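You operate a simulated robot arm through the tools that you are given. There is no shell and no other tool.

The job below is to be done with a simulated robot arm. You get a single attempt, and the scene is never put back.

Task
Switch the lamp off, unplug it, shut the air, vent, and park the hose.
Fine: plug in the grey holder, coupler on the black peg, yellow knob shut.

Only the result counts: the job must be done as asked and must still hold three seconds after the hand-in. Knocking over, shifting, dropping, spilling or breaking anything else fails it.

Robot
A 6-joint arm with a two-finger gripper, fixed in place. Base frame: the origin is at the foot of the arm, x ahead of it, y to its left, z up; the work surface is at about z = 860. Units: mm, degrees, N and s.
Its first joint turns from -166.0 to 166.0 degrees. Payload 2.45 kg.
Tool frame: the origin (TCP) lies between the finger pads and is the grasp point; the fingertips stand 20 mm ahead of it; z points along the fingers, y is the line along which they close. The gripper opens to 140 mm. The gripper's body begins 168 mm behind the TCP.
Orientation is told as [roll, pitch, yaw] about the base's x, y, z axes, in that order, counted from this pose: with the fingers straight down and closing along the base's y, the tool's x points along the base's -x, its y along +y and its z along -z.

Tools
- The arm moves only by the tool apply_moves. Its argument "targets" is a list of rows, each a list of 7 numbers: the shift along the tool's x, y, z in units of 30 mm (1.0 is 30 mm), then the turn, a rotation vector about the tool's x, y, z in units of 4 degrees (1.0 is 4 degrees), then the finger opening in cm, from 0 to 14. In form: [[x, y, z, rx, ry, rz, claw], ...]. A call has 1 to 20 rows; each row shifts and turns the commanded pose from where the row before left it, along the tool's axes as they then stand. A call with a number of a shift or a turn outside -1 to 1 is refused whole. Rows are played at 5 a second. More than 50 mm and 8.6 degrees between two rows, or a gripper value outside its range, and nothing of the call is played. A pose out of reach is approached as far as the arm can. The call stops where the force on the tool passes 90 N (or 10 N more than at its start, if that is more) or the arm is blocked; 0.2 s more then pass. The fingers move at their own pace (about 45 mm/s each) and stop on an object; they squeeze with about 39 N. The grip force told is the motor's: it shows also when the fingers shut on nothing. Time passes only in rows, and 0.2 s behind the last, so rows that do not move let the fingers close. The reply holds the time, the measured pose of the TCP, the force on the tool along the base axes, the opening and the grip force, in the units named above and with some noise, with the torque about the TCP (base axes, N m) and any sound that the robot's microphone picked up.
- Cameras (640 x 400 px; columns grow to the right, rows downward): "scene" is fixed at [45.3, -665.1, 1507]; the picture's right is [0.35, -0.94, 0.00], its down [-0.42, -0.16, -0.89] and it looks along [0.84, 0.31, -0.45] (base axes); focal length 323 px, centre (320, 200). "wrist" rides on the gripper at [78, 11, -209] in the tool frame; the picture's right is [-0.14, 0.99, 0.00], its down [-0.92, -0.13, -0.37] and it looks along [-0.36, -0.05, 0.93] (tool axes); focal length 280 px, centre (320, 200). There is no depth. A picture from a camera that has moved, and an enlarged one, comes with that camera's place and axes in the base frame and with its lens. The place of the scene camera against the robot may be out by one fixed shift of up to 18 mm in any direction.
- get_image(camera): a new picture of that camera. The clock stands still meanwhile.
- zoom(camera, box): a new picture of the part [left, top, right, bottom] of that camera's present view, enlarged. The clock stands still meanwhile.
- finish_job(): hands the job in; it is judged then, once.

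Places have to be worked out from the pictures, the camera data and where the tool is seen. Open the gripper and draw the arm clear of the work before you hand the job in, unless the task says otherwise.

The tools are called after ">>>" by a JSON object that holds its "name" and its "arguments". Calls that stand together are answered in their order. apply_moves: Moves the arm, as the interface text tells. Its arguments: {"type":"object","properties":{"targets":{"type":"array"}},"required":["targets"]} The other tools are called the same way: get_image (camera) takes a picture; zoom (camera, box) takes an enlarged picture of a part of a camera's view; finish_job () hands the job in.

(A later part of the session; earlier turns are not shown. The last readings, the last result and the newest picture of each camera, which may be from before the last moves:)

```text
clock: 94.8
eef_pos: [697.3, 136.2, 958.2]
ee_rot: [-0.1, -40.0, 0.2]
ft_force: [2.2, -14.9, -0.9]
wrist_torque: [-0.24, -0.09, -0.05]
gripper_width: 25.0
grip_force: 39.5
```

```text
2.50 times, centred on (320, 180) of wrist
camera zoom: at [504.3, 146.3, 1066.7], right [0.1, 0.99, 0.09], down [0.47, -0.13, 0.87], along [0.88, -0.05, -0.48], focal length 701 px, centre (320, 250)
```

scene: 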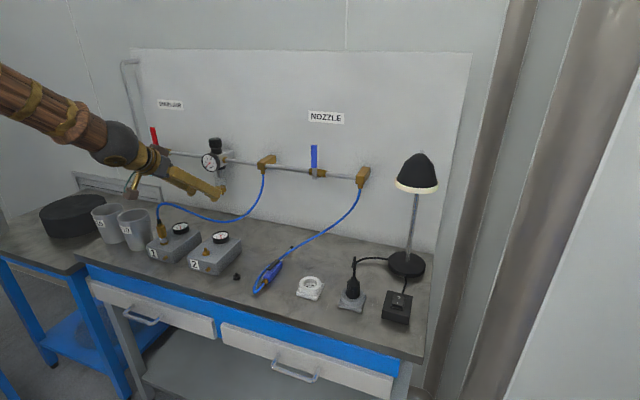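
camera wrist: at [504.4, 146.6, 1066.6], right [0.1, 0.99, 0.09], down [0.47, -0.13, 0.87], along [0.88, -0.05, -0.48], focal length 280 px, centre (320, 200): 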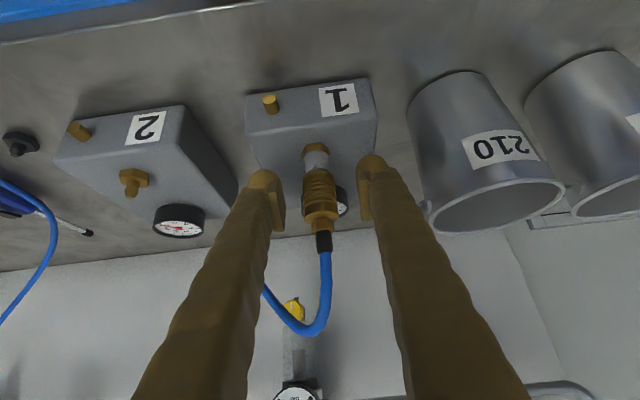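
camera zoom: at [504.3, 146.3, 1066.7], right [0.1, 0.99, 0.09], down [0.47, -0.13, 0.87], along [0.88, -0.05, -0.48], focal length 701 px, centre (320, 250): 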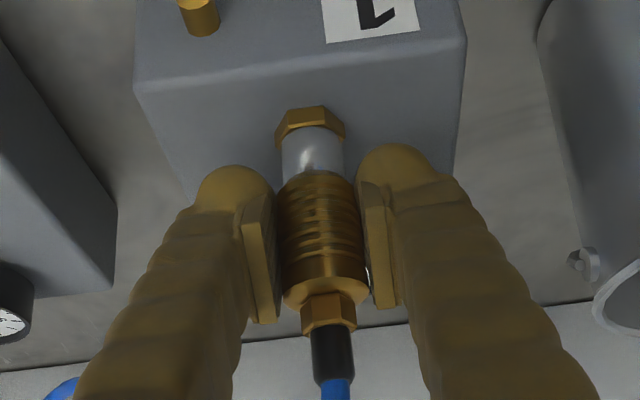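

Gripped at 25 mm. I'll relieve the small side load and pull up in 2 mm steps while watching the force.

>>> {"name": "apply_moves", "arguments": {"targets": [[0, -0.03, 0, 0, 0, 0, 2], [-0.043, 0, -0.051, 0, 0, 0, 2], [-0.043, 0, -0.051, 0, 0, 0, 2]]}}

>>> {"name": "zoom", "arguments": {"camera": "wrist", "box": [250, 100, 390, 260]}}

```text
clock: 95.6
eef_pos: [699.0, 134.1, 961.9]
ee_rot: [0.0, -40.0, 0.1]
ft_force: [1.7, -3.8, -5.5]
wrist_torque: [-0.01, -0.06, -0.03]
gripper_width: 24.9
grip_force: 39.4
```

```text
2.50 times, centred on (320, 180) of wrist
camera zoom: at [504.3, 146.0, 1070.8], right [0.1, 0.99, 0.09], down [0.47, -0.13, 0.87], along [0.88, -0.05, -0.48], focal length 701 px, centre (320, 250)
```

zoom: 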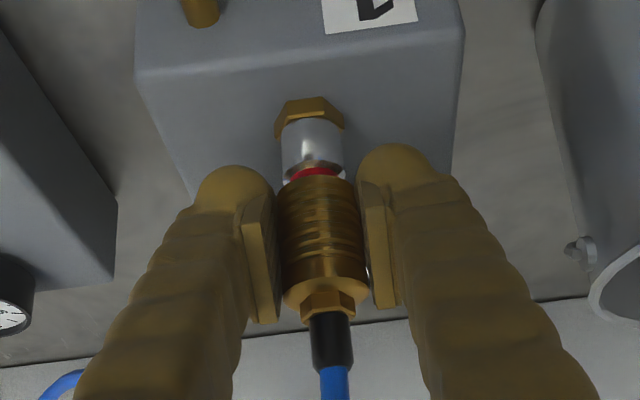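

The sleeve is sliding up against a light spring, exposing a red ring. I'll continue pulling.

>>> {"name": "apply_moves", "arguments": {"targets": [[-0.043, 0, -0.051, 0, 0, 0, 2], [-0.043, 0, -0.051, 0, 0, 0, 2], [-0.043, 0, -0.051, 0, 0, 0, 2]]}}

>>> {"name": "zoom", "arguments": {"camera": "wrist", "box": [250, 100, 390, 260]}}

>>> {"name": "zoom", "arguments": {"camera": "scene", "box": [130, 185, 220, 265]}}

```text
clock: 96.4
eef_pos: [697.8, 134.7, 968.7]
ee_rot: [0.0, -40.1, 0.2]
ft_force: [0.0, 0.7, -1.2]
wrist_torque: [0.05, 0.01, -0.01]
gripper_width: 25.2
grip_force: 39.2
```

```text
2.50 times, centred on (320, 180) of wrist
camera zoom: at [504.6, 145.8, 1077.3], right [0.1, 0.99, 0.09], down [0.47, -0.13, 0.87], along [0.88, -0.05, -0.48], focal length 701 px, centre (320, 250)
```

zoom: 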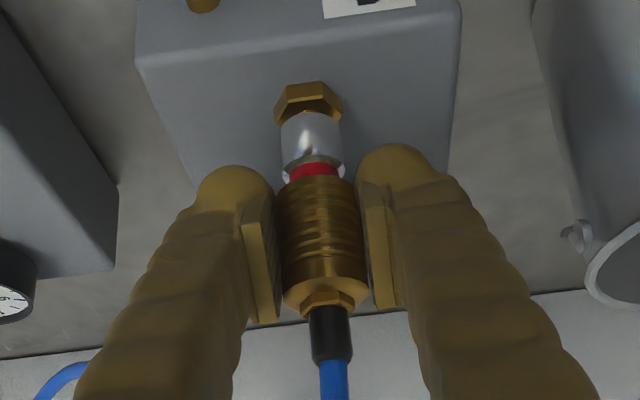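

```text
5.00 times, centred on (175, 225) of scene
camera zoom: at [45.3, -665.1, 1507.0], right [0.35, -0.94, 0.0], down [-0.42, -0.16, -0.89], along [0.84, 0.31, -0.45], focal length 1614 px, centre (1045, 75)
```

zoom: 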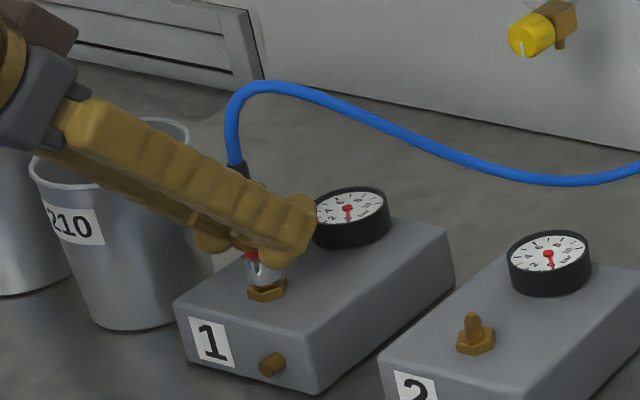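

Force dropped to about zero, so the latch has let go. I'll continue up and confirm the coupler is coming off the nipple.

>>> {"name": "apply_moves", "arguments": {"targets": [[-0.086, 0, -0.102, 0, 0, 0, 2], [-0.086, 0, -0.102, 0, 0, 0, 2], [-0.086, 0, -0.102, 0, 0, 0, 2], [-0.086, 0, -0.102, 0, 0, 0, 2]]}}

>>> {"name": "zoom", "arguments": {"camera": "wrist", "box": [250, 80, 390, 260]}}

>>> {"name": "zoom", "arguments": {"camera": "scene", "box": [130, 185, 220, 265]}}

```text
clock: 97.4
eef_pos: [697.4, 134.7, 984.0]
ee_rot: [0.0, -40.2, 0.1]
ft_force: [0.0, 0.8, -1.0]
wrist_torque: [0.0, 0.0, -0.02]
gripper_width: 25.2
grip_force: 38.7
```

```text
2.22 times, centred on (320, 170) of wrist
camera zoom: at [504.2, 146.4, 1093.7], right [0.1, 0.99, 0.09], down [0.47, -0.13, 0.87], along [0.88, -0.05, -0.48], focal length 623 px, centre (320, 267)
```

zoom: 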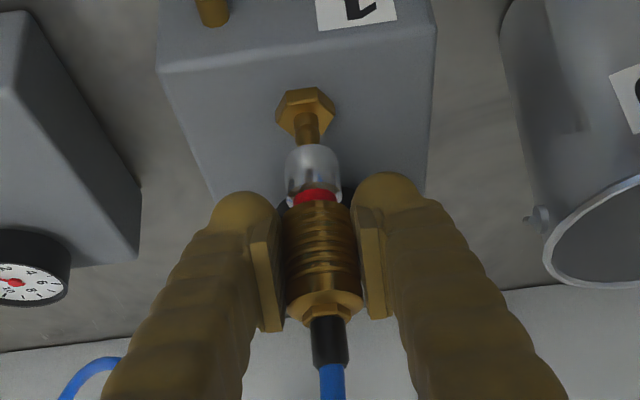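

```text
5.00 times, centred on (175, 225) of scene
camera zoom: at [45.3, -665.1, 1507.0], right [0.35, -0.94, 0.0], down [-0.42, -0.16, -0.89], along [0.84, 0.31, -0.45], focal length 1614 px, centre (1045, 75)
```

zoom: 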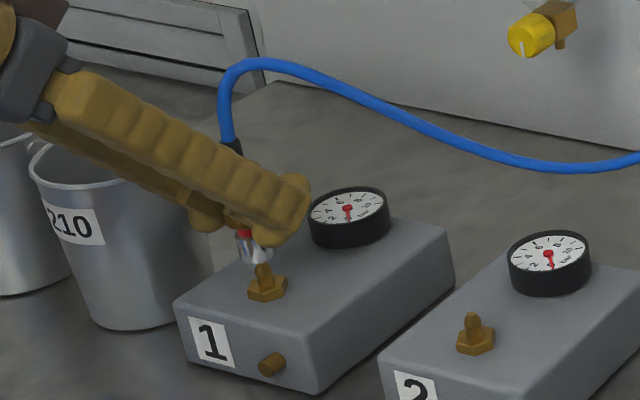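

The coupler is off the nipple and held. I'll lift it 60 mm and carry it over box 2 towards the black peg near (681,-143).

>>> {"name": "apply_moves", "arguments": {"targets": [[-0.43, 0, -0.51, 0, 0, 0, 2], [-0.43, 0, -0.51, 0, 0, 0, 2], [-0.43, 0, -0.51, 0, 0, 0, 2], [0.043, -0.927, -0.036, 0, 0, 0, 2], [0.043, -0.927, -0.036, 0, 0, 0, 2], [0.043, -0.927, -0.036, 0, 0, 0, 2], [0.043, -0.927, -0.036, 0, 0, 0, 2], [0.043, -0.927, -0.036, 0, 0, 0, 2], [0.043, -0.927, -0.036, 0, 0, 0, 2], [0.043, -0.927, -0.036, 0, 0, 0, 2], [0.043, -0.927, -0.036, 0, 0, 0, 2], [0.043, -0.927, -0.036, 0, 0, 0, 2], [0.043, -0.927, -0.036, 0, 0, 0, 2], [0, 0, 0, 0, 0, 0, 2]]}}

>>> {"name": "get_image", "arguments": {"camera": "wrist"}}

>>> {"name": "get_image", "arguments": {"camera": "scene"}}

>>> {"name": "zoom", "arguments": {"camera": "wrist", "box": [250, 80, 390, 260]}}

```text
clock: 100.4
eef_pos: [680.9, -145.6, 1044.4]
ee_rot: [0.0, -40.1, 0.1]
ft_force: [0.3, 0.0, -1.4]
wrist_torque: [-0.04, 0.03, -0.03]
gripper_width: 25.0
grip_force: 38.5
```

```text
taken
camera wrist: at [486.4, -133.4, 1152.5], right [0.1, 0.99, 0.09], down [0.47, -0.13, 0.87], along [0.88, -0.05, -0.48], focal length 280 px, centre (320, 200)
```

wrist: 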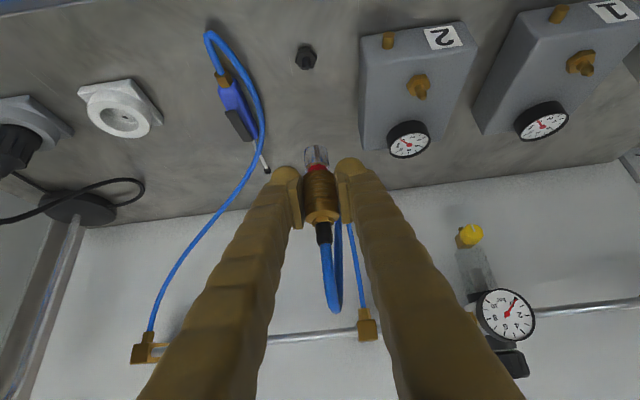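

```text
taken
```

scene: 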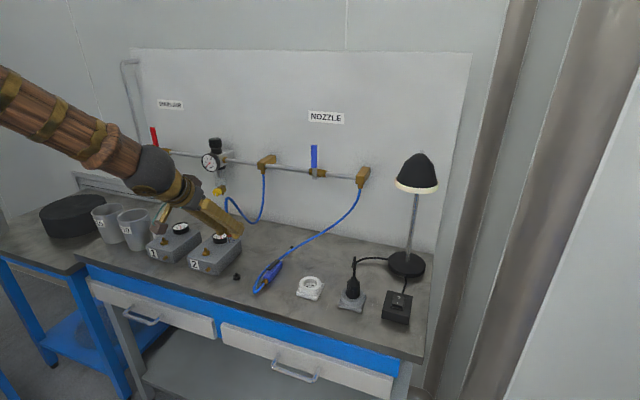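

```text
2.22 times, centred on (320, 170) of wrist
camera zoom: at [486.4, -133.4, 1152.5], right [0.1, 0.99, 0.09], down [0.47, -0.13, 0.87], along [0.88, -0.05, -0.48], focal length 623 px, centre (320, 267)
```

zoom: 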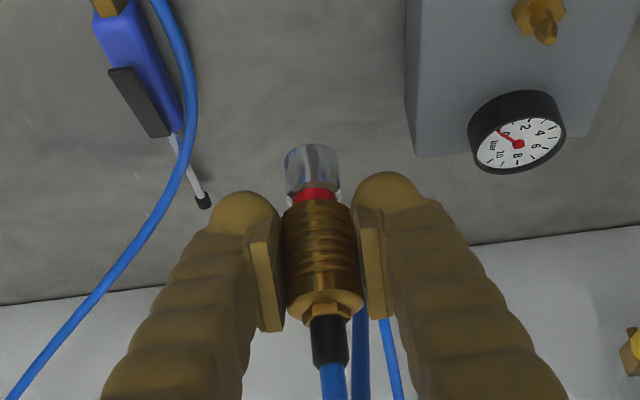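

The coupler hangs vertical in the grip and the peg is visible ahead. I'll enlarge the peg and the coupler mouth to work out the alignment.

>>> {"name": "zoom", "arguments": {"camera": "wrist", "box": [270, 30, 350, 90]}}

>>> {"name": "zoom", "arguments": {"camera": "wrist", "box": [290, 130, 350, 250]}}

>>> {"name": "zoom", "arguments": {"camera": "scene", "box": [190, 210, 260, 290]}}

```text
6.67 times, centred on (310, 60) of wrist
camera zoom: at [486.4, -133.4, 1152.5], right [0.1, 0.99, 0.09], down [0.47, -0.13, 0.87], along [0.88, -0.05, -0.48], focal length 1869 px, centre (387, 1133)
```

zoom: 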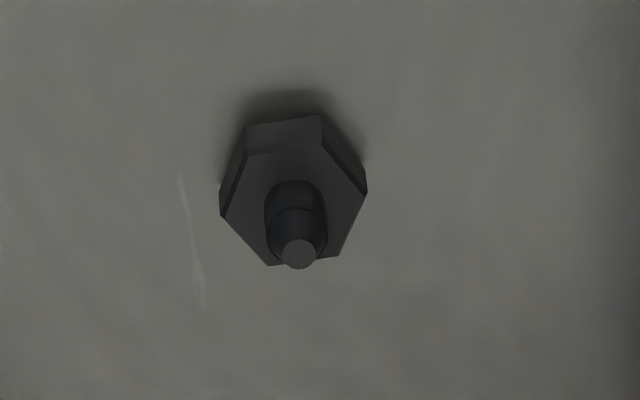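

```text
3.33 times, centred on (320, 190) of wrist
camera zoom: at [486.4, -133.4, 1152.5], right [0.1, 0.99, 0.09], down [0.47, -0.13, 0.87], along [0.88, -0.05, -0.48], focal length 935 px, centre (320, 233)
```

zoom: 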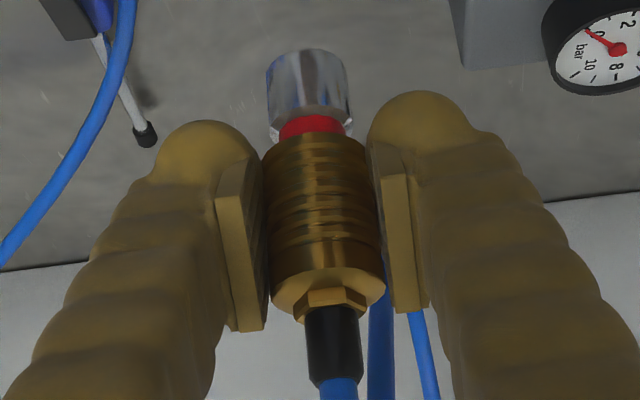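

```text
5.00 times, centred on (225, 250) of scene
camera zoom: at [45.3, -665.1, 1507.0], right [0.35, -0.94, 0.0], down [-0.42, -0.16, -0.89], along [0.84, 0.31, -0.45], focal length 1614 px, centre (795, -50)
```

zoom: 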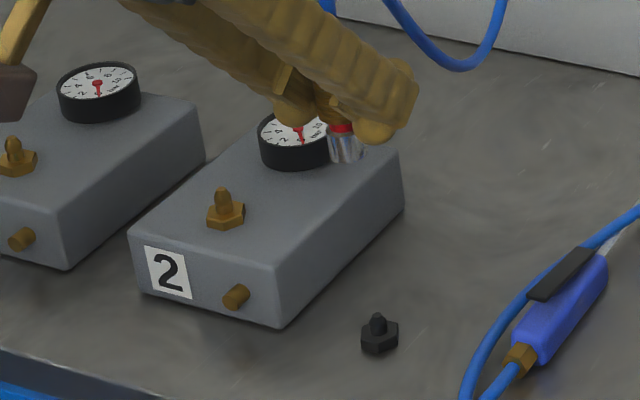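

The peg's axis works out to about (683.8,-144.6) with its hex top at z≈868 and pin tip at z≈881. I'll descend to ~12 mm above the pin tip and re-check the relative alignment.

>>> {"name": "apply_moves", "arguments": {"targets": [[0.523, 0, 0.649, 0, 0, 0, 2], [0.523, 0, 0.649, 0, 0, 0, 2], [0.523, 0, 0.649, 0, 0, 0, 2], [0.523, 0, 0.649, 0, 0, 0, 2], [0, 0, 0, 0, 0, 0, 2]]}}

>>> {"name": "zoom", "arguments": {"camera": "wrist", "box": [280, 100, 360, 220]}}

>>> {"name": "zoom", "arguments": {"camera": "scene", "box": [205, 245, 265, 290]}}

>>> {"name": "get_image", "arguments": {"camera": "wrist"}}

```text
clock: 101.6
eef_pos: [683.0, -142.4, 943.9]
ee_rot: [-0.2, -40.0, 0.1]
ft_force: [0.6, 0.6, -0.2]
wrist_torque: [0.0, 0.01, 0.04]
gripper_width: 24.5
grip_force: 39.3
```

```text
3.33 times, centred on (320, 160) of wrist
camera zoom: at [490.0, -131.9, 1052.8], right [0.1, 0.99, 0.09], down [0.47, -0.13, 0.87], along [0.88, -0.05, -0.48], focal length 935 px, centre (320, 333)
```

zoom: 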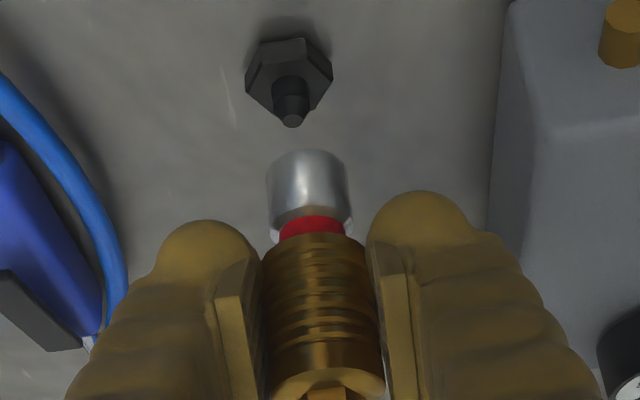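

```text
8.89 times, centred on (235, 268) of scene
camera zoom: at [45.3, -665.1, 1507.0], right [0.35, -0.94, 0.0], down [-0.42, -0.16, -0.89], along [0.84, 0.31, -0.45], focal length 2869 px, centre (1076, -400)
```

zoom: 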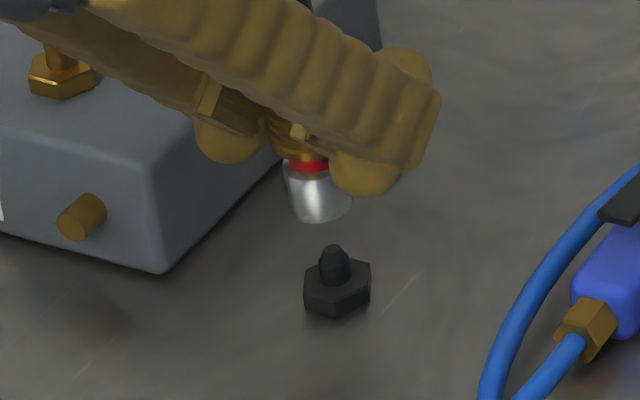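

```text
taken
camera wrist: at [490.0, -131.9, 1052.8], right [0.1, 0.99, 0.09], down [0.47, -0.13, 0.87], along [0.88, -0.05, -0.48], focal length 280 px, centre (320, 200)
```

wrist: 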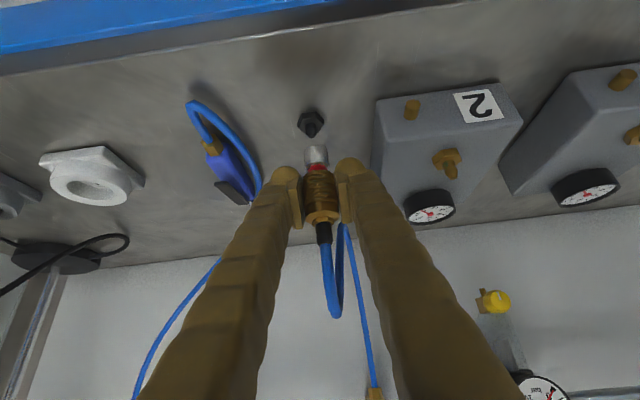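

Relative measurement: the coupler sits ~2.7 mm too far in +y, and within ~2 mm in x; its mouth is ~16 mm above the pin tip. I'll shift in y and lower 9 mm for another comparison.

>>> {"name": "apply_moves", "arguments": {"targets": [[0, -0.09, 0, 0, 0, 0, 2], [0.096, 0, 0.115, 0, 0, 0, 2], [0.096, 0, 0.115, 0, 0, 0, 2], [0, 0, 0, 0, 0, 0, 2]]}}

>>> {"name": "zoom", "arguments": {"camera": "wrist", "box": [290, 100, 350, 180]}}

>>> {"name": "zoom", "arguments": {"camera": "scene", "box": [220, 250, 255, 285]}}

```text
clock: 102.6
eef_pos: [684.2, -144.9, 934.1]
ee_rot: [-0.1, -40.0, 0.1]
ft_force: [-0.8, 0.1, -0.7]
wrist_torque: [0.01, 0.02, -0.02]
gripper_width: 25.0
grip_force: 39.2
```

```text
5.00 times, centred on (320, 140) of wrist
camera zoom: at [491.1, -134.4, 1043.9], right [0.1, 0.99, 0.09], down [0.47, -0.13, 0.87], along [0.88, -0.05, -0.48], focal length 1402 px, centre (320, 500)
```

zoom: 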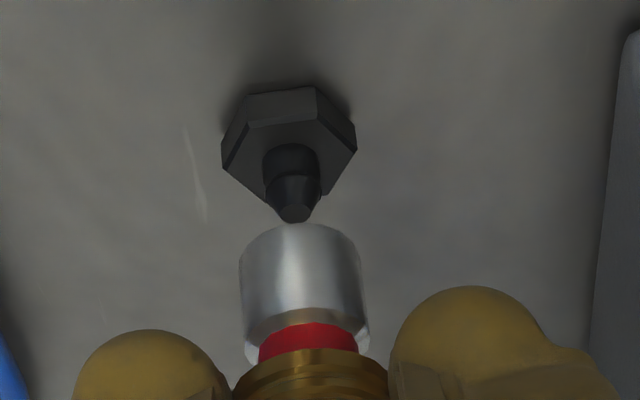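

```text
11.43 times, centred on (238, 268) of scene
camera zoom: at [45.3, -665.1, 1507.0], right [0.35, -0.94, 0.0], down [-0.42, -0.16, -0.89], along [0.84, 0.31, -0.45], focal length 3689 px, centre (1263, -571)
```

zoom: 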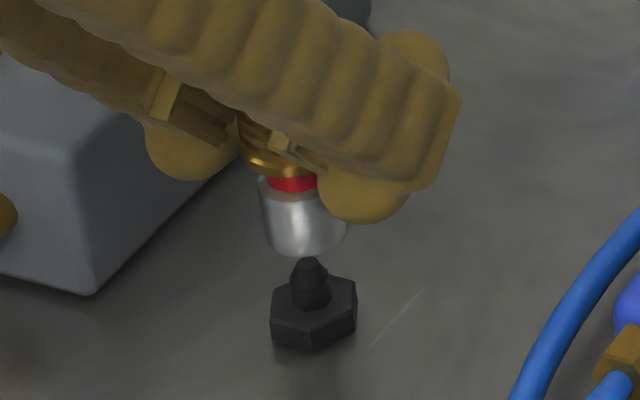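

In both views the coupler mouth lines up with the pin's axis (wrist view gives y to <0.5 mm, scene view gives x to ~2 mm). I'll lower in small steps with force checks.

>>> {"name": "apply_moves", "arguments": {"targets": [[0.064, 0, 0.077, 0, 0, 0, 2], [0.064, 0, 0.077, 0, 0, 0, 2], [0.043, 0, 0.051, 0, 0, 0, 2], [0.043, 0, 0.051, 0, 0, 0, 2], [0, 0, 0, 0, 0, 0, 2]]}}

>>> {"name": "zoom", "arguments": {"camera": "wrist", "box": [290, 100, 350, 180]}}

>>> {"name": "zoom", "arguments": {"camera": "scene", "box": [220, 250, 255, 285]}}

```text
clock: 103.8
eef_pos: [683.1, -145.5, 925.7]
ee_rot: [0.0, -40.1, 0.1]
ft_force: [-1.1, 0.0, -1.2]
wrist_torque: [0.01, -0.01, -0.01]
gripper_width: 24.8
grip_force: 39.0
```

```text
5.00 times, centred on (320, 140) of wrist
camera zoom: at [490.0, -134.7, 1034.7], right [0.1, 0.99, 0.09], down [0.47, -0.13, 0.87], along [0.88, -0.05, -0.48], focal length 1402 px, centre (320, 500)
```

zoom: 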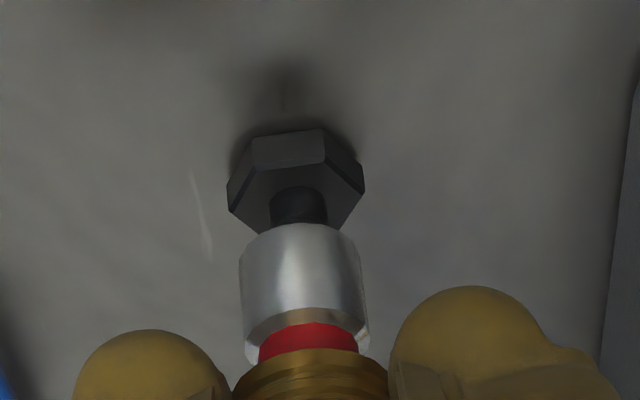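

```text
11.43 times, centred on (238, 268) of scene
camera zoom: at [45.3, -665.1, 1507.0], right [0.35, -0.94, 0.0], down [-0.42, -0.16, -0.89], along [0.84, 0.31, -0.45], focal length 3689 px, centre (1263, -571)
```

zoom: 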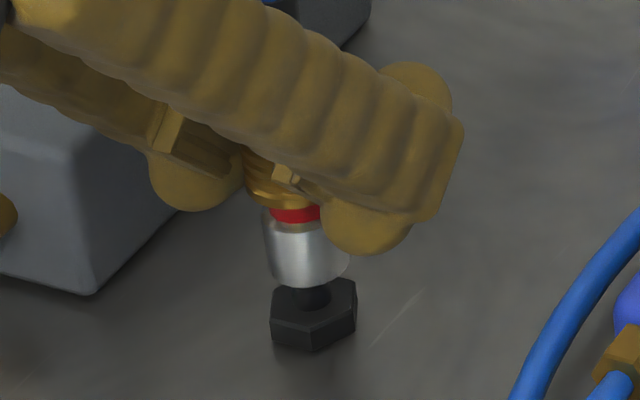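

No contact yet; the mouth is now at about pin-tip height and looks concentric. Continuing down 2 mm at a time.

>>> {"name": "apply_moves", "arguments": {"targets": [[0.043, 0, 0.051, 0, 0, 0, 2], [0.043, 0, 0.051, 0, 0, 0, 2], [0.043, 0, 0.051, 0, 0, 0, 2]]}}

>>> {"name": "zoom", "arguments": {"camera": "wrist", "box": [290, 100, 350, 180]}}

>>> {"name": "zoom", "arguments": {"camera": "scene", "box": [220, 250, 255, 285]}}

```text
clock: 104.6
eef_pos: [684.7, -146.3, 920.7]
ee_rot: [-0.1, -40.1, 0.1]
ft_force: [-1.7, -0.1, -1.2]
wrist_torque: [0.02, 0.03, -0.01]
gripper_width: 24.8
grip_force: 39.0
```

```text
5.00 times, centred on (320, 140) of wrist
camera zoom: at [490.2, -134.6, 1028.8], right [0.1, 0.99, 0.09], down [0.47, -0.13, 0.87], along [0.88, -0.05, -0.48], focal length 1402 px, centre (320, 500)
```

zoom: 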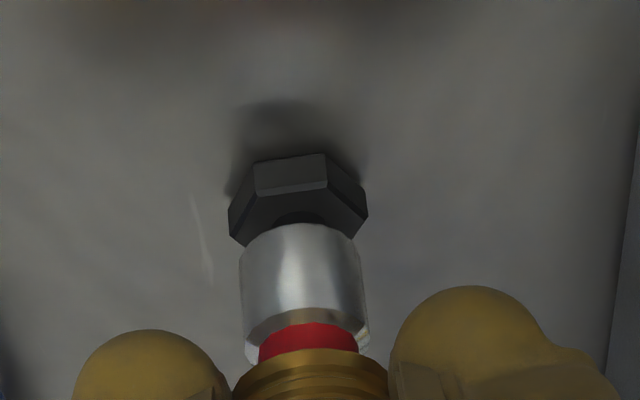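

```text
11.43 times, centred on (238, 268) of scene
camera zoom: at [45.3, -665.1, 1507.0], right [0.35, -0.94, 0.0], down [-0.42, -0.16, -0.89], along [0.84, 0.31, -0.45], focal length 3689 px, centre (1263, -571)
```

zoom: 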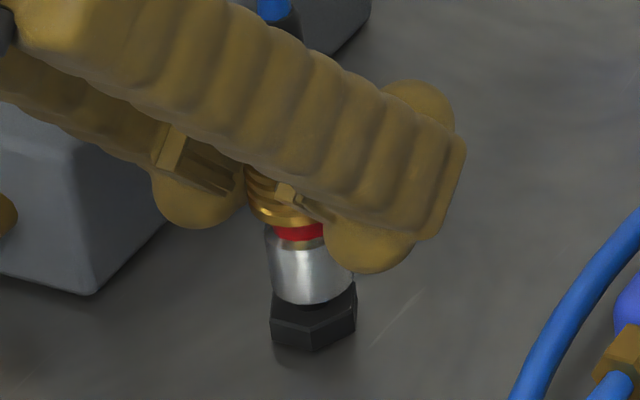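

The pin is entering the coupler with no side force. I'll keep lowering until it seats.

>>> {"name": "apply_moves", "arguments": {"targets": [[0.043, 0, 0.051, 0, 0, 0, 2], [0.043, 0, 0.051, 0, 0, 0, 2], [0.043, 0, 0.051, 0, 0, 0, 2]]}}

>>> {"name": "zoom", "arguments": {"camera": "wrist", "box": [290, 100, 350, 180]}}

>>> {"name": "zoom", "arguments": {"camera": "scene", "box": [220, 250, 255, 285]}}

```text
clock: 105.4
eef_pos: [683.8, -146.2, 913.0]
ee_rot: [0.1, -40.0, 0.1]
ft_force: [0.1, 1.5, 0.8]
wrist_torque: [0.0, 0.0, -0.01]
gripper_width: 25.1
grip_force: 39.1
```

```text
5.00 times, centred on (320, 140) of wrist
camera zoom: at [489.7, -134.7, 1022.6], right [0.1, 0.99, 0.09], down [0.47, -0.13, 0.87], along [0.88, -0.05, -0.48], focal length 1402 px, centre (320, 500)
```

zoom: 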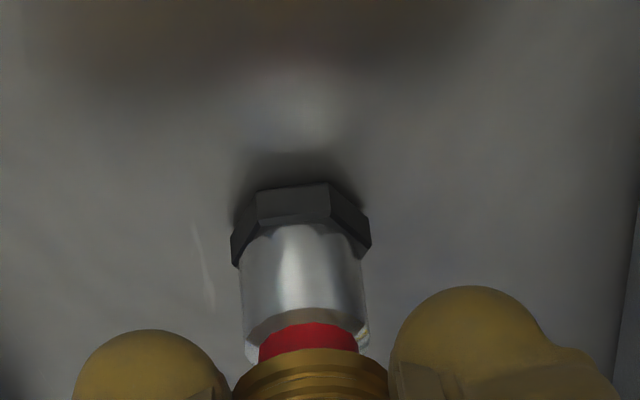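

```text
11.43 times, centred on (238, 268) of scene
camera zoom: at [45.3, -665.1, 1507.0], right [0.35, -0.94, 0.0], down [-0.42, -0.16, -0.89], along [0.84, 0.31, -0.45], focal length 3689 px, centre (1263, -571)
```

zoom: 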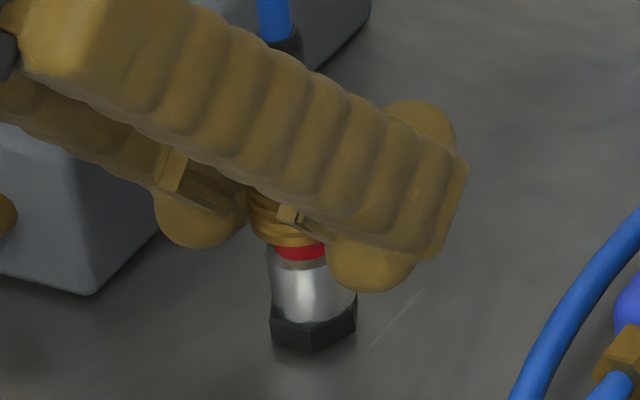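

Nearly seated on the peg's hex. I'll go on in 1.5–2 mm steps until force builds.

>>> {"name": "apply_moves", "arguments": {"targets": [[0.043, 0, 0.051, 0, 0, 0, 2], [0.032, 0, 0.038, 0, 0, 0, 2], [0, 0, 0, 0, 0, 0, 2]]}}

>>> {"name": "zoom", "arguments": {"camera": "wrist", "box": [290, 100, 350, 180]}}

```text
clock: 106.2
eef_pos: [683.7, -145.9, 909.8]
ee_rot: [-0.1, -39.9, 0.1]
ft_force: [-0.5, 2.4, 5.3]
wrist_torque: [0.08, 0.0, 0.01]
gripper_width: 25.0
grip_force: 38.6
```

```text
5.00 times, centred on (320, 140) of wrist
camera zoom: at [490.0, -134.9, 1018.7], right [0.1, 0.99, 0.09], down [0.47, -0.13, 0.87], along [0.88, -0.05, -0.48], focal length 1402 px, centre (320, 500)
```

zoom: 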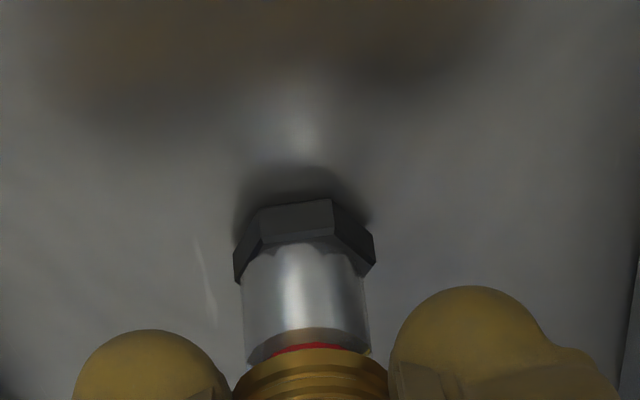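

The body has seated on the peg and the red ring is closing as the sleeve advances (5 N). I'll push on until the ring disappears.

>>> {"name": "apply_moves", "arguments": {"targets": [[0.032, 0, 0.038, 0, 0, 0, 2], [0.032, 0, 0.038, 0, 0, 0, 2], [0, 0, 0, 0, 0, 0, 2]]}}

>>> {"name": "zoom", "arguments": {"camera": "wrist", "box": [290, 100, 350, 180]}}

>>> {"name": "zoom", "arguments": {"camera": "scene", "box": [220, 250, 255, 285]}}

```text
clock: 107.0
eef_pos: [683.4, -145.7, 908.0]
ee_rot: [0.1, -40.0, 0.1]
ft_force: [0.5, 1.8, 15.4]
wrist_torque: [0.0, -0.02, 0.01]
gripper_width: 25.0
grip_force: 39.0
```

```text
5.00 times, centred on (320, 140) of wrist
camera zoom: at [489.9, -134.9, 1016.3], right [0.1, 0.99, 0.09], down [0.47, -0.13, 0.87], along [0.88, -0.05, -0.48], focal length 1402 px, centre (320, 500)
```

zoom: 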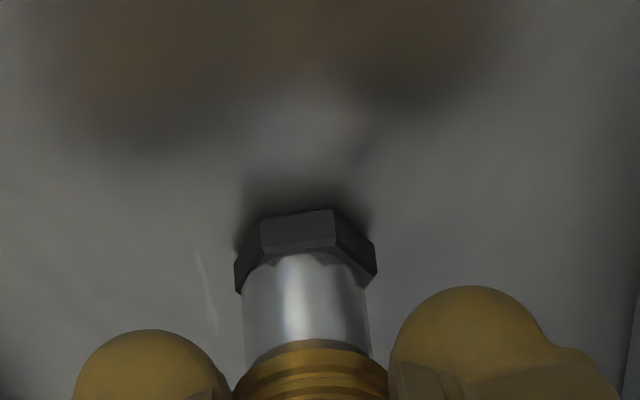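

```text
11.43 times, centred on (238, 268) of scene
camera zoom: at [45.3, -665.1, 1507.0], right [0.35, -0.94, 0.0], down [-0.42, -0.16, -0.89], along [0.84, 0.31, -0.45], focal length 3689 px, centre (1263, -571)
```

zoom: 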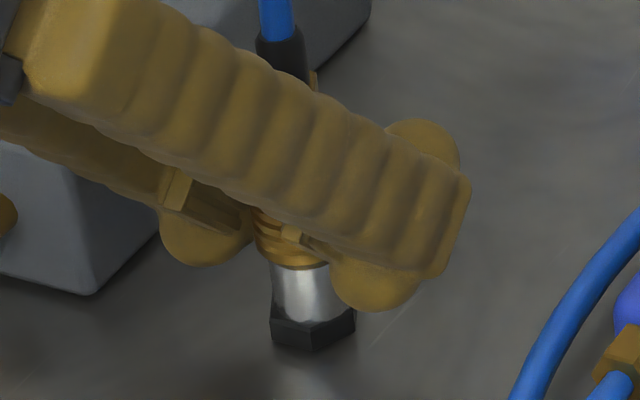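

The red ring is gone and it presses at 15 N. I'll press slightly more to be sure it is fully home.

>>> {"name": "apply_moves", "arguments": {"targets": [[0.024, 0, 0.028, 0, 0, 0, 2], [0, 0, 0, 0, 0, 0, 2]]}}

>>> {"name": "zoom", "arguments": {"camera": "wrist", "box": [290, 100, 350, 180]}}

```text
clock: 107.6
eef_pos: [683.1, -145.4, 907.2]
ee_rot: [-0.1, -40.1, 0.1]
ft_force: [-7.7, -0.9, 33.9]
wrist_torque: [-0.02, 0.11, -0.04]
gripper_width: 25.0
grip_force: 39.2
```

```text
5.00 times, centred on (320, 140) of wrist
camera zoom: at [490.1, -134.9, 1015.6], right [0.1, 0.99, 0.09], down [0.47, -0.13, 0.88], along [0.88, -0.05, -0.48], focal length 1402 px, centre (320, 500)
```

zoom: 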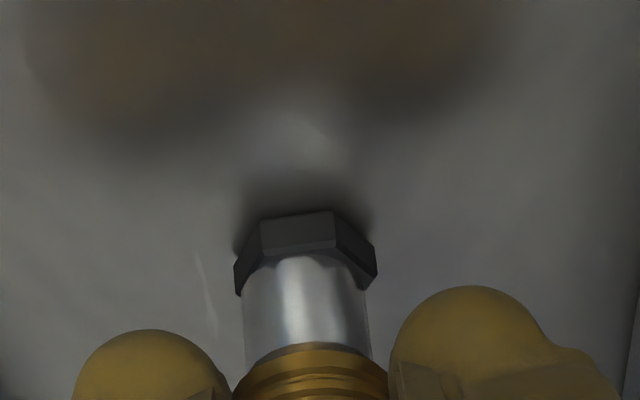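

Solid at 34 N, fully seated. I'll ease off, open just enough to clear the sleeve (40 mm), and back out along the tool axis.

>>> {"name": "apply_moves", "arguments": {"targets": [[-0.028, 0, -0.033, 0, 0, 0, 2], [0, 0, 0, 0, 0, 0, 4.2], [0, 0, 0, 0, 0, 0, 4.2], [0, 0, 0, 0, 0, 0, 4.2]]}}

>>> {"name": "zoom", "arguments": {"camera": "wrist", "box": [240, 90, 400, 250]}}

>>> {"name": "zoom", "arguments": {"camera": "scene", "box": [205, 225, 265, 290]}}

```text
clock: 108.6
eef_pos: [683.1, -146.1, 906.6]
ee_rot: [0.0, -40.0, 0.1]
ft_force: [0.0, 0.1, 0.7]
wrist_torque: [-0.01, 0.01, 0.0]
gripper_width: 41.7
grip_force: 0.0
```

```text
2.50 times, centred on (320, 170) of wrist
camera zoom: at [489.6, -134.8, 1016.1], right [0.1, 0.99, 0.09], down [0.47, -0.13, 0.87], along [0.88, -0.05, -0.48], focal length 701 px, centre (320, 275)
```

zoom: 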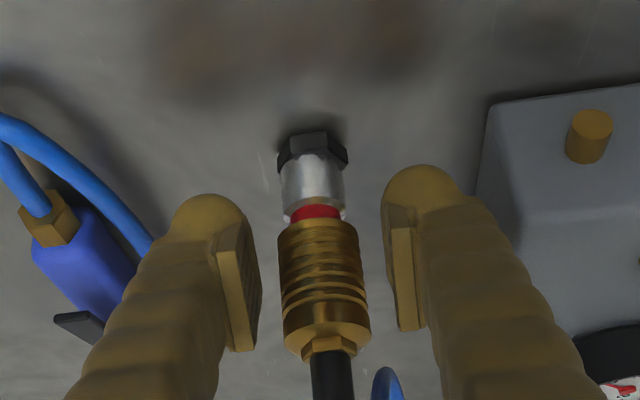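

```text
6.15 times, centred on (235, 258) of scene
camera zoom: at [45.3, -665.1, 1507.0], right [0.35, -0.94, 0.0], down [-0.42, -0.16, -0.89], along [0.84, 0.31, -0.45], focal length 1986 px, centre (843, -154)
```

zoom: 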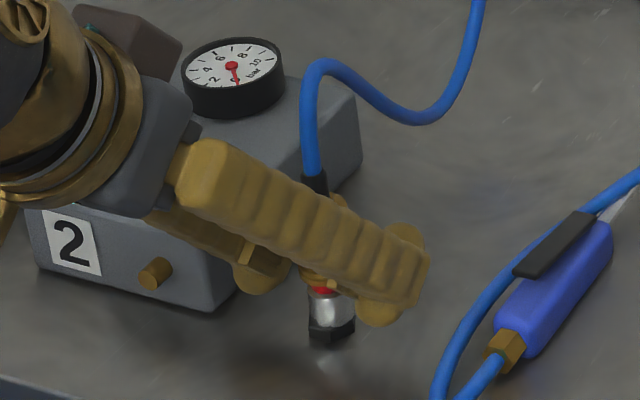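

The coupler stands on the peg, but the sleeve sprang back up (red ring showing) once released. I'll wait a moment without touching it and look again at sleeve and seating.

>>> {"name": "apply_moves", "arguments": {"targets": [[0, 0, 0, 0, 0, 0, 4.2], [0, 0, 0, 0, 0, 0, 4.2], [0, 0, 0, 0, 0, 0, 4.2], [0, 0, 0, 0, 0, 0, 4.2], [0, 0, 0, 0, 0, 0, 4.2]]}}

>>> {"name": "zoom", "arguments": {"camera": "wrist", "box": [280, 110, 360, 210]}}

>>> {"name": "zoom", "arguments": {"camera": "scene", "box": [220, 250, 255, 285]}}

```text
clock: 109.8
eef_pos: [682.3, -147.3, 907.1]
ee_rot: [0.1, -40.0, 0.2]
ft_force: [-1.0, -0.3, 0.1]
wrist_torque: [-0.02, 0.0, 0.0]
gripper_width: 42.1
grip_force: 0.0
```

```text
4.00 times, centred on (320, 160) of wrist
camera zoom: at [489.7, -134.8, 1016.2], right [0.1, 0.99, 0.09], down [0.47, -0.13, 0.87], along [0.88, -0.05, -0.48], focal length 1122 px, centre (320, 360)
```

zoom: 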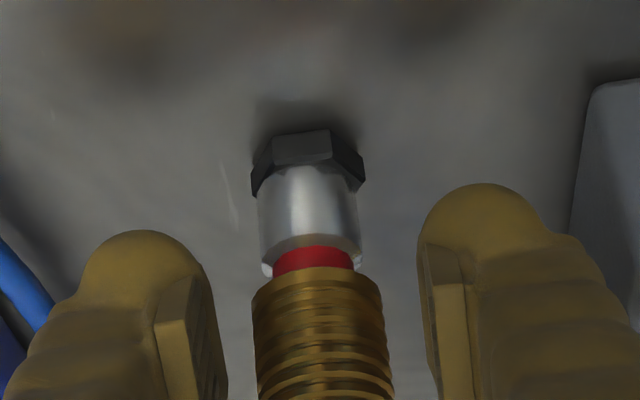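

```text
11.43 times, centred on (238, 268) of scene
camera zoom: at [45.3, -665.1, 1507.0], right [0.35, -0.94, 0.0], down [-0.42, -0.16, -0.89], along [0.84, 0.31, -0.45], focal length 3689 px, centre (1263, -571)
```

zoom: 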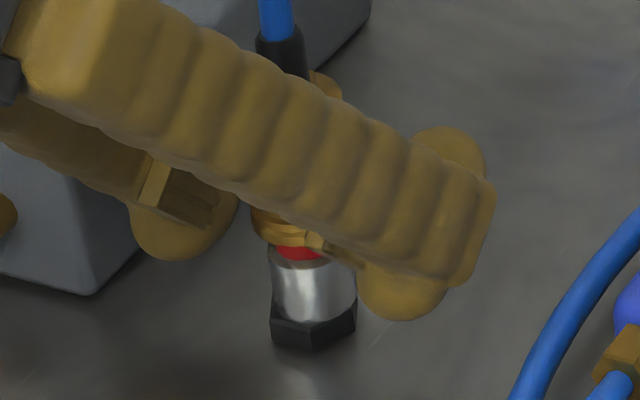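

The body is fully down on the hex, as it sat on box 1, but the sleeve isn't latched forward. I'll regrip the sleeve and press once more, somewhat harder, to see whether it latches.

>>> {"name": "apply_moves", "arguments": {"targets": [[-0.171, 0, -0.204, 0, 0, 0, 4.2], [0, 0.015, 0, 0, 0, 0, 4.2], [0, 0, 0, 0, 0, 0, 2], [0, 0, 0, 0, 0, 0, 2], [0, 0, 0, 0, 0, 0, 2], [0.086, 0, 0.102, 0, 0, 0, 2], [0.086, 0, 0.102, 0, 0, 0, 2], [0, 0, 0, 0, 0, 0, 2]]}}

>>> {"name": "zoom", "arguments": {"camera": "wrist", "box": [280, 110, 360, 210]}}

```text
clock: 111.6
eef_pos: [683.7, -145.7, 907.3]
ee_rot: [-0.2, -40.1, 0.1]
ft_force: [-11.6, 2.7, 32.6]
wrist_torque: [0.04, 0.13, 0.03]
gripper_width: 24.9
grip_force: 39.3
```

```text
4.00 times, centred on (320, 160) of wrist
camera zoom: at [490.2, -134.5, 1016.5], right [0.1, 0.99, 0.09], down [0.47, -0.13, 0.88], along [0.88, -0.05, -0.48], focal length 1122 px, centre (320, 360)
```

zoom: 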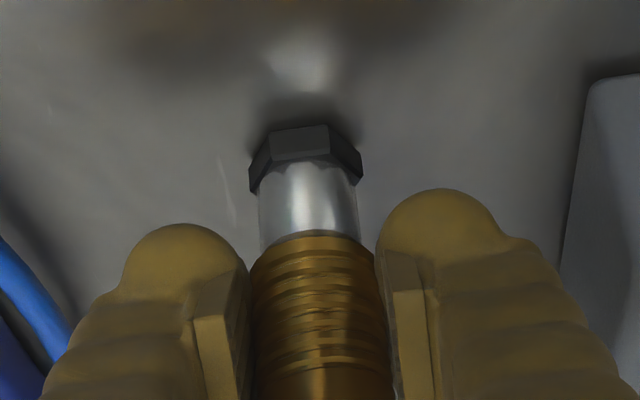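

Ring closed at 33 N. Pressing ~1.2 mm more.

>>> {"name": "apply_moves", "arguments": {"targets": [[0.013, 0, 0.0155, 0, 0, 0, 2], [0.013, 0, 0.0155, 0, 0, 0, 2], [0, 0, 0, 0, 0, 0, 2]]}}

>>> {"name": "zoom", "arguments": {"camera": "wrist", "box": [280, 110, 360, 210]}}

```text
clock: 112.4
eef_pos: [684.3, -146.6, 906.9]
ee_rot: [-0.1, -40.1, 0.1]
ft_force: [5.5, 0.7, 33.3]
wrist_torque: [0.02, -0.36, 0.01]
gripper_width: 24.9
grip_force: 38.9
```

```text
4.00 times, centred on (320, 160) of wrist
camera zoom: at [490.4, -134.5, 1014.9], right [0.1, 0.99, 0.09], down [0.47, -0.13, 0.88], along [0.88, -0.05, -0.48], focal length 1122 px, centre (320, 360)
```

zoom: 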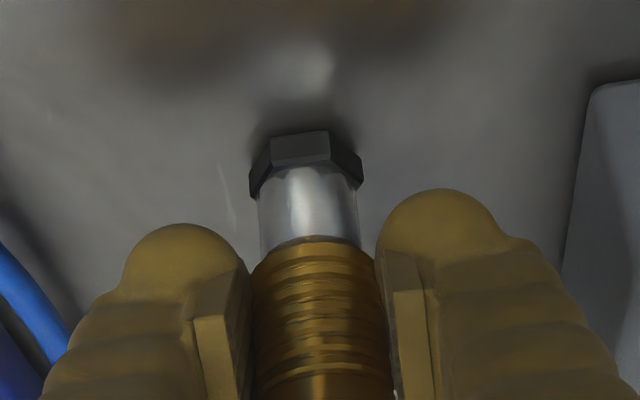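

The push saturates at ~33 N as the pads slip, so it's fully home. I'll release and see the sleeve again.

>>> {"name": "apply_moves", "arguments": {"targets": [[-0.02, 0, -0.024, 0, 0, 0, 2], [0, 0, 0, 0, 0, 0, 4.2], [0, 0, 0, 0, 0, 0, 4.2], [0, 0, 0, 0, 0, 0, 4.2], [0, 0, 0, 0, 0, 0, 4.2], [0, 0, 0, 0, 0, 0, 4.2]]}}

>>> {"name": "zoom", "arguments": {"camera": "wrist", "box": [280, 110, 360, 210]}}

>>> {"name": "get_image", "arguments": {"camera": "wrist"}}

```text
clock: 113.8
eef_pos: [684.3, -146.1, 906.9]
ee_rot: [0.0, -40.0, 0.2]
ft_force: [0.2, 0.6, -0.7]
wrist_torque: [-0.01, 0.01, 0.01]
gripper_width: 42.0
grip_force: 0.0
```

```text
4.00 times, centred on (320, 160) of wrist
camera zoom: at [489.9, -134.3, 1015.3], right [0.1, 0.99, 0.09], down [0.47, -0.13, 0.87], along [0.88, -0.05, -0.48], focal length 1122 px, centre (320, 360)
```

zoom: 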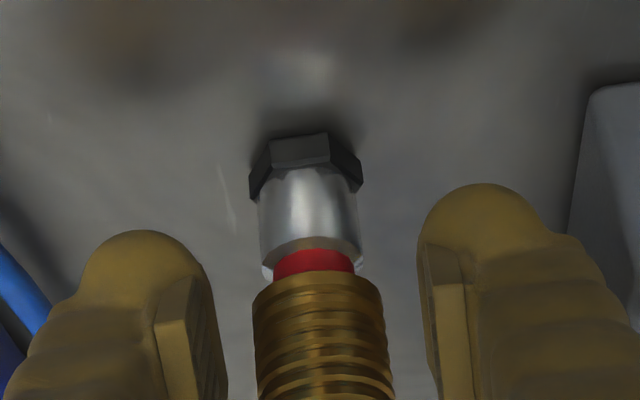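

```text
taken
camera wrist: at [489.9, -134.3, 1015.3], right [0.1, 0.99, 0.09], down [0.47, -0.13, 0.87], along [0.88, -0.05, -0.48], focal length 280 px, centre (320, 200)
```

wrist: 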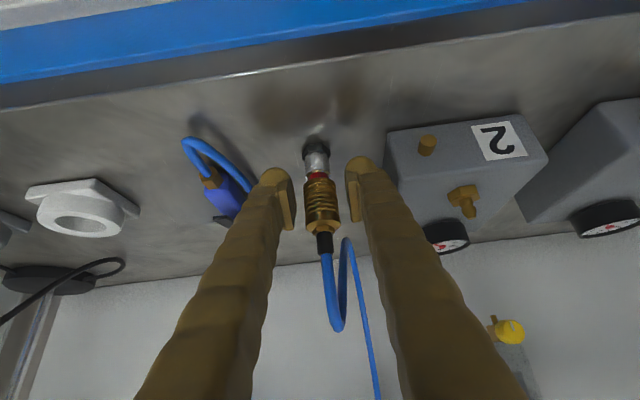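

Same result: the coupler sits home on the peg, which evidently doesn't latch the sleeve. I'll retreat along the tool axis and check that everything stays put.

>>> {"name": "apply_moves", "arguments": {"targets": [[0, 0, -0.4, 0, 0, 0, 4.2], [0, 0, -0.8, 0, 0, 0, 4.2], [0, 0, -1, 0, 0, 0, 4.2], [0, 0, -1, 0, 0, 0, 4.2], [0, 0, -1, 0, 0, 0, 4.2], [0, 0, -1, 0, 0, 0, 4.2], [0, 0, 0, 0, 0, 0, 4.2]]}}

>>> {"name": "get_image", "arguments": {"camera": "wrist"}}

>>> {"name": "get_image", "arguments": {"camera": "scene"}}

>>> {"name": "zoom", "arguments": {"camera": "wrist", "box": [270, 70, 370, 190]}}

```text
clock: 115.4
eef_pos: [585.5, -146.4, 1007.4]
ee_rot: [0.9, -38.4, -0.5]
ft_force: [0.1, 0.0, -0.3]
wrist_torque: [0.01, 0.02, 0.01]
gripper_width: 41.8
grip_force: 0.2
```

```text
taken
camera wrist: at [395.0, -136.7, 1122.8], right [0.11, 0.99, 0.1], down [0.49, -0.14, 0.86], along [0.86, -0.04, -0.5], focal length 280 px, centre (320, 200)
```

wrist: 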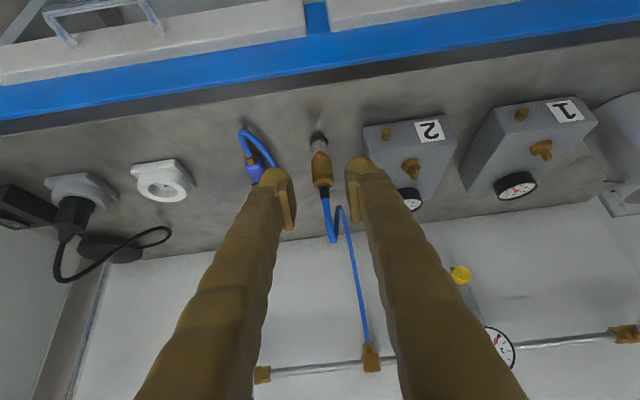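

```text
taken
```

scene: 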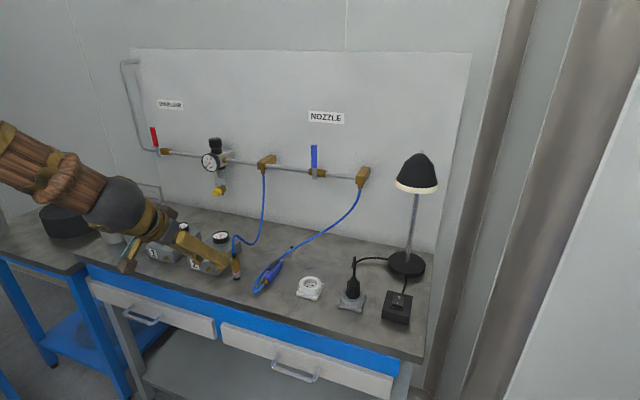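

```text
3.33 times, centred on (320, 130) of wrist
camera zoom: at [395.0, -136.7, 1122.8], right [0.11, 0.99, 0.1], down [0.49, -0.14, 0.86], along [0.86, -0.04, -0.5], focal length 935 px, centre (320, 433)
```

zoom: 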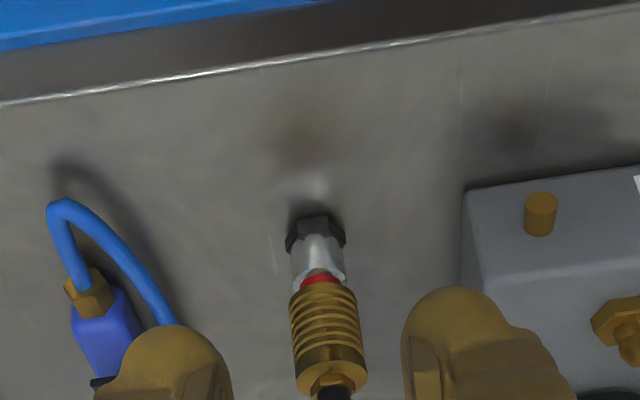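

The coupler stays upright on the peg. I'll raise the arm well clear and open the gripper, then inspect everything.

>>> {"name": "apply_moves", "arguments": {"targets": [[-0.6, 0, -0.8, 0, 0, 0, 4.2], [-0.6, 0, -0.8, 0, 0, 0, 4.2], [-0.6, 0, -0.8, 0, 0, 0, 8], [-0.6, 0, -0.8, 0, 0, 0, 10], [-0.6, 0, -0.8, 0, 0, 0, 10], [-0.6, 0, -0.8, 0, 0, 0, 10], [-0.6, 0, -0.8, 0, 0, 0, 10], [-0.6, 0, -0.8, 0, 0, 0, 10], [-0.6, 0, -0.8, 0, 0, 0, 10], [0, 0, 0, 0, 0, 0, 10], [0, 0, 0, 0, 0, 0, 10], [0, 0, 0, 0, 0, 0, 10], [0, 0, 0, 0, 0, 0, 10]]}}

>>> {"name": "get_image", "arguments": {"camera": "scene"}}

>>> {"name": "get_image", "arguments": {"camera": "wrist"}}

>>> {"name": "zoom", "arguments": {"camera": "scene", "box": [210, 220, 270, 290]}}

>>> {"name": "zoom", "arguments": {"camera": "scene", "box": [190, 130, 260, 210]}}

>>> {"name": "zoom", "arguments": {"camera": "scene", "box": [290, 220, 440, 330]}}

```text
clock: 116.3
eef_pos: [597.9, -155.3, 1043.1]
ee_rot: [3.8, -31.9, -2.2]
ft_force: [0.4, -0.6, -0.1]
wrist_torque: [0.0, -0.03, -0.04]
gripper_width: 88.5
grip_force: 0.0
stopped in row 4: the arm was blocked; the commanded pose is now the measured one
```

```text
taken
```

scene: 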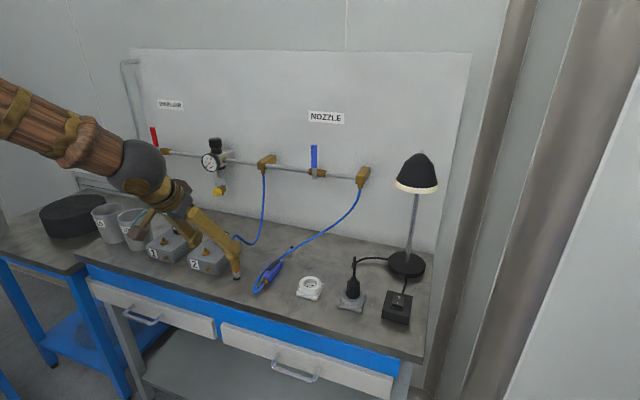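

```text
taken
camera wrist: at [422.7, -151.4, 1178.6], right [0.12, 0.98, 0.13], down [0.59, -0.18, 0.79], along [0.8, -0.02, -0.6], focal length 280 px, centre (320, 200)
```

wrist: 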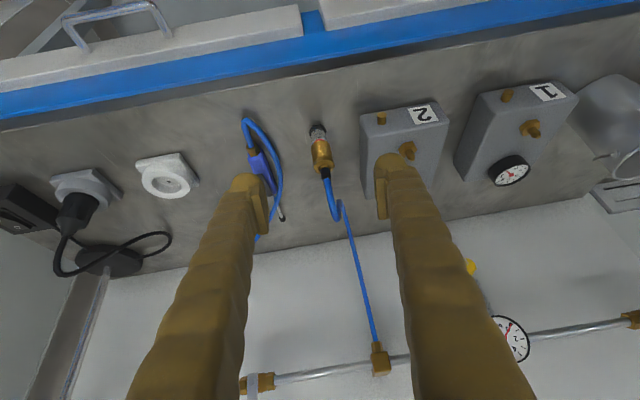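

```text
5.71 times, centred on (240, 255) of scene
camera zoom: at [45.3, -665.1, 1507.0], right [0.35, -0.94, 0.0], down [-0.42, -0.16, -0.89], along [0.84, 0.31, -0.45], focal length 1844 px, centre (777, -114)
```

zoom: 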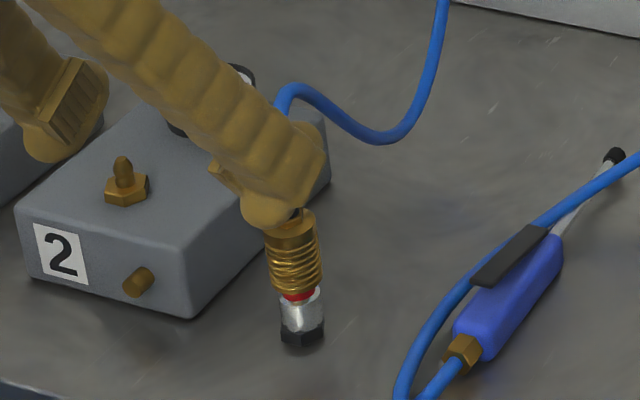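

```text
5.00 times, centred on (225, 170) of scene
camera zoom: at [45.3, -665.1, 1507.0], right [0.35, -0.94, 0.0], down [-0.42, -0.16, -0.89], along [0.84, 0.31, -0.45], focal length 1614 px, centre (795, 350)
```

zoom: 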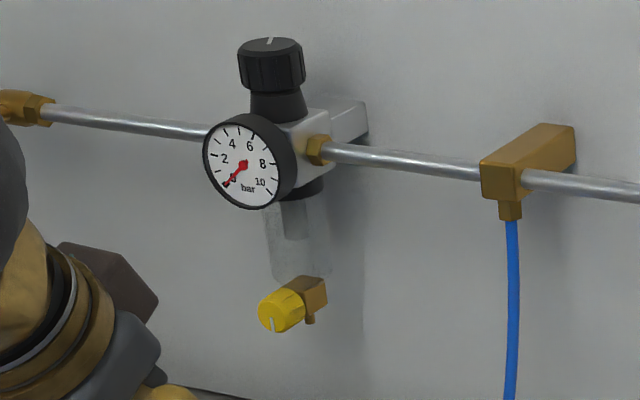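

```text
3.64 times, centred on (365, 275) of scene
camera zoom: at [45.3, -665.1, 1507.0], right [0.35, -0.94, 0.0], down [-0.42, -0.16, -0.89], along [0.84, 0.31, -0.45], focal length 1174 px, centre (156, -73)
```

zoom: 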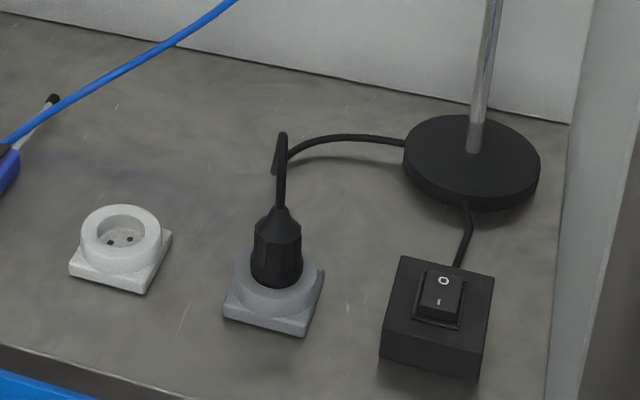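

The retreat was stopped by an arm limit (no contact force; wrist folded close to the base). The plug, switch, gauge and knob look right; I'll rise while un-tilting the tool, which moves the wrist forward and away from that limit.

>>> {"name": "apply_moves", "arguments": {"targets": [[-0.35, 0, -0.56, 0, 0.8, 0, 10], [-0.33, 0, -0.58, 0, 0.8, 0, 10], [-0.3, 0, -0.6, 0, 0.8, 0, 10], [-0.27, 0, -0.62, 0, 0.8, 0, 10], [-0.24, 0, -0.63, 0, 0.8, 0, 10]]}}

>>> {"name": "get_image", "arguments": {"camera": "scene"}}

```text
clock: 117.5
eef_pos: [597.8, -161.3, 1147.5]
ee_rot: [3.4, -16.2, -1.1]
ft_force: [-1.1, -0.5, -0.7]
wrist_torque: [-0.01, -0.02, 0.02]
gripper_width: 100.2
grip_force: 0.1
```

```text
taken
```

scene: 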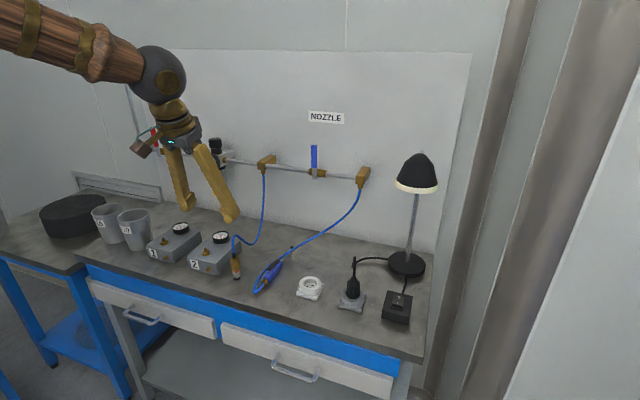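

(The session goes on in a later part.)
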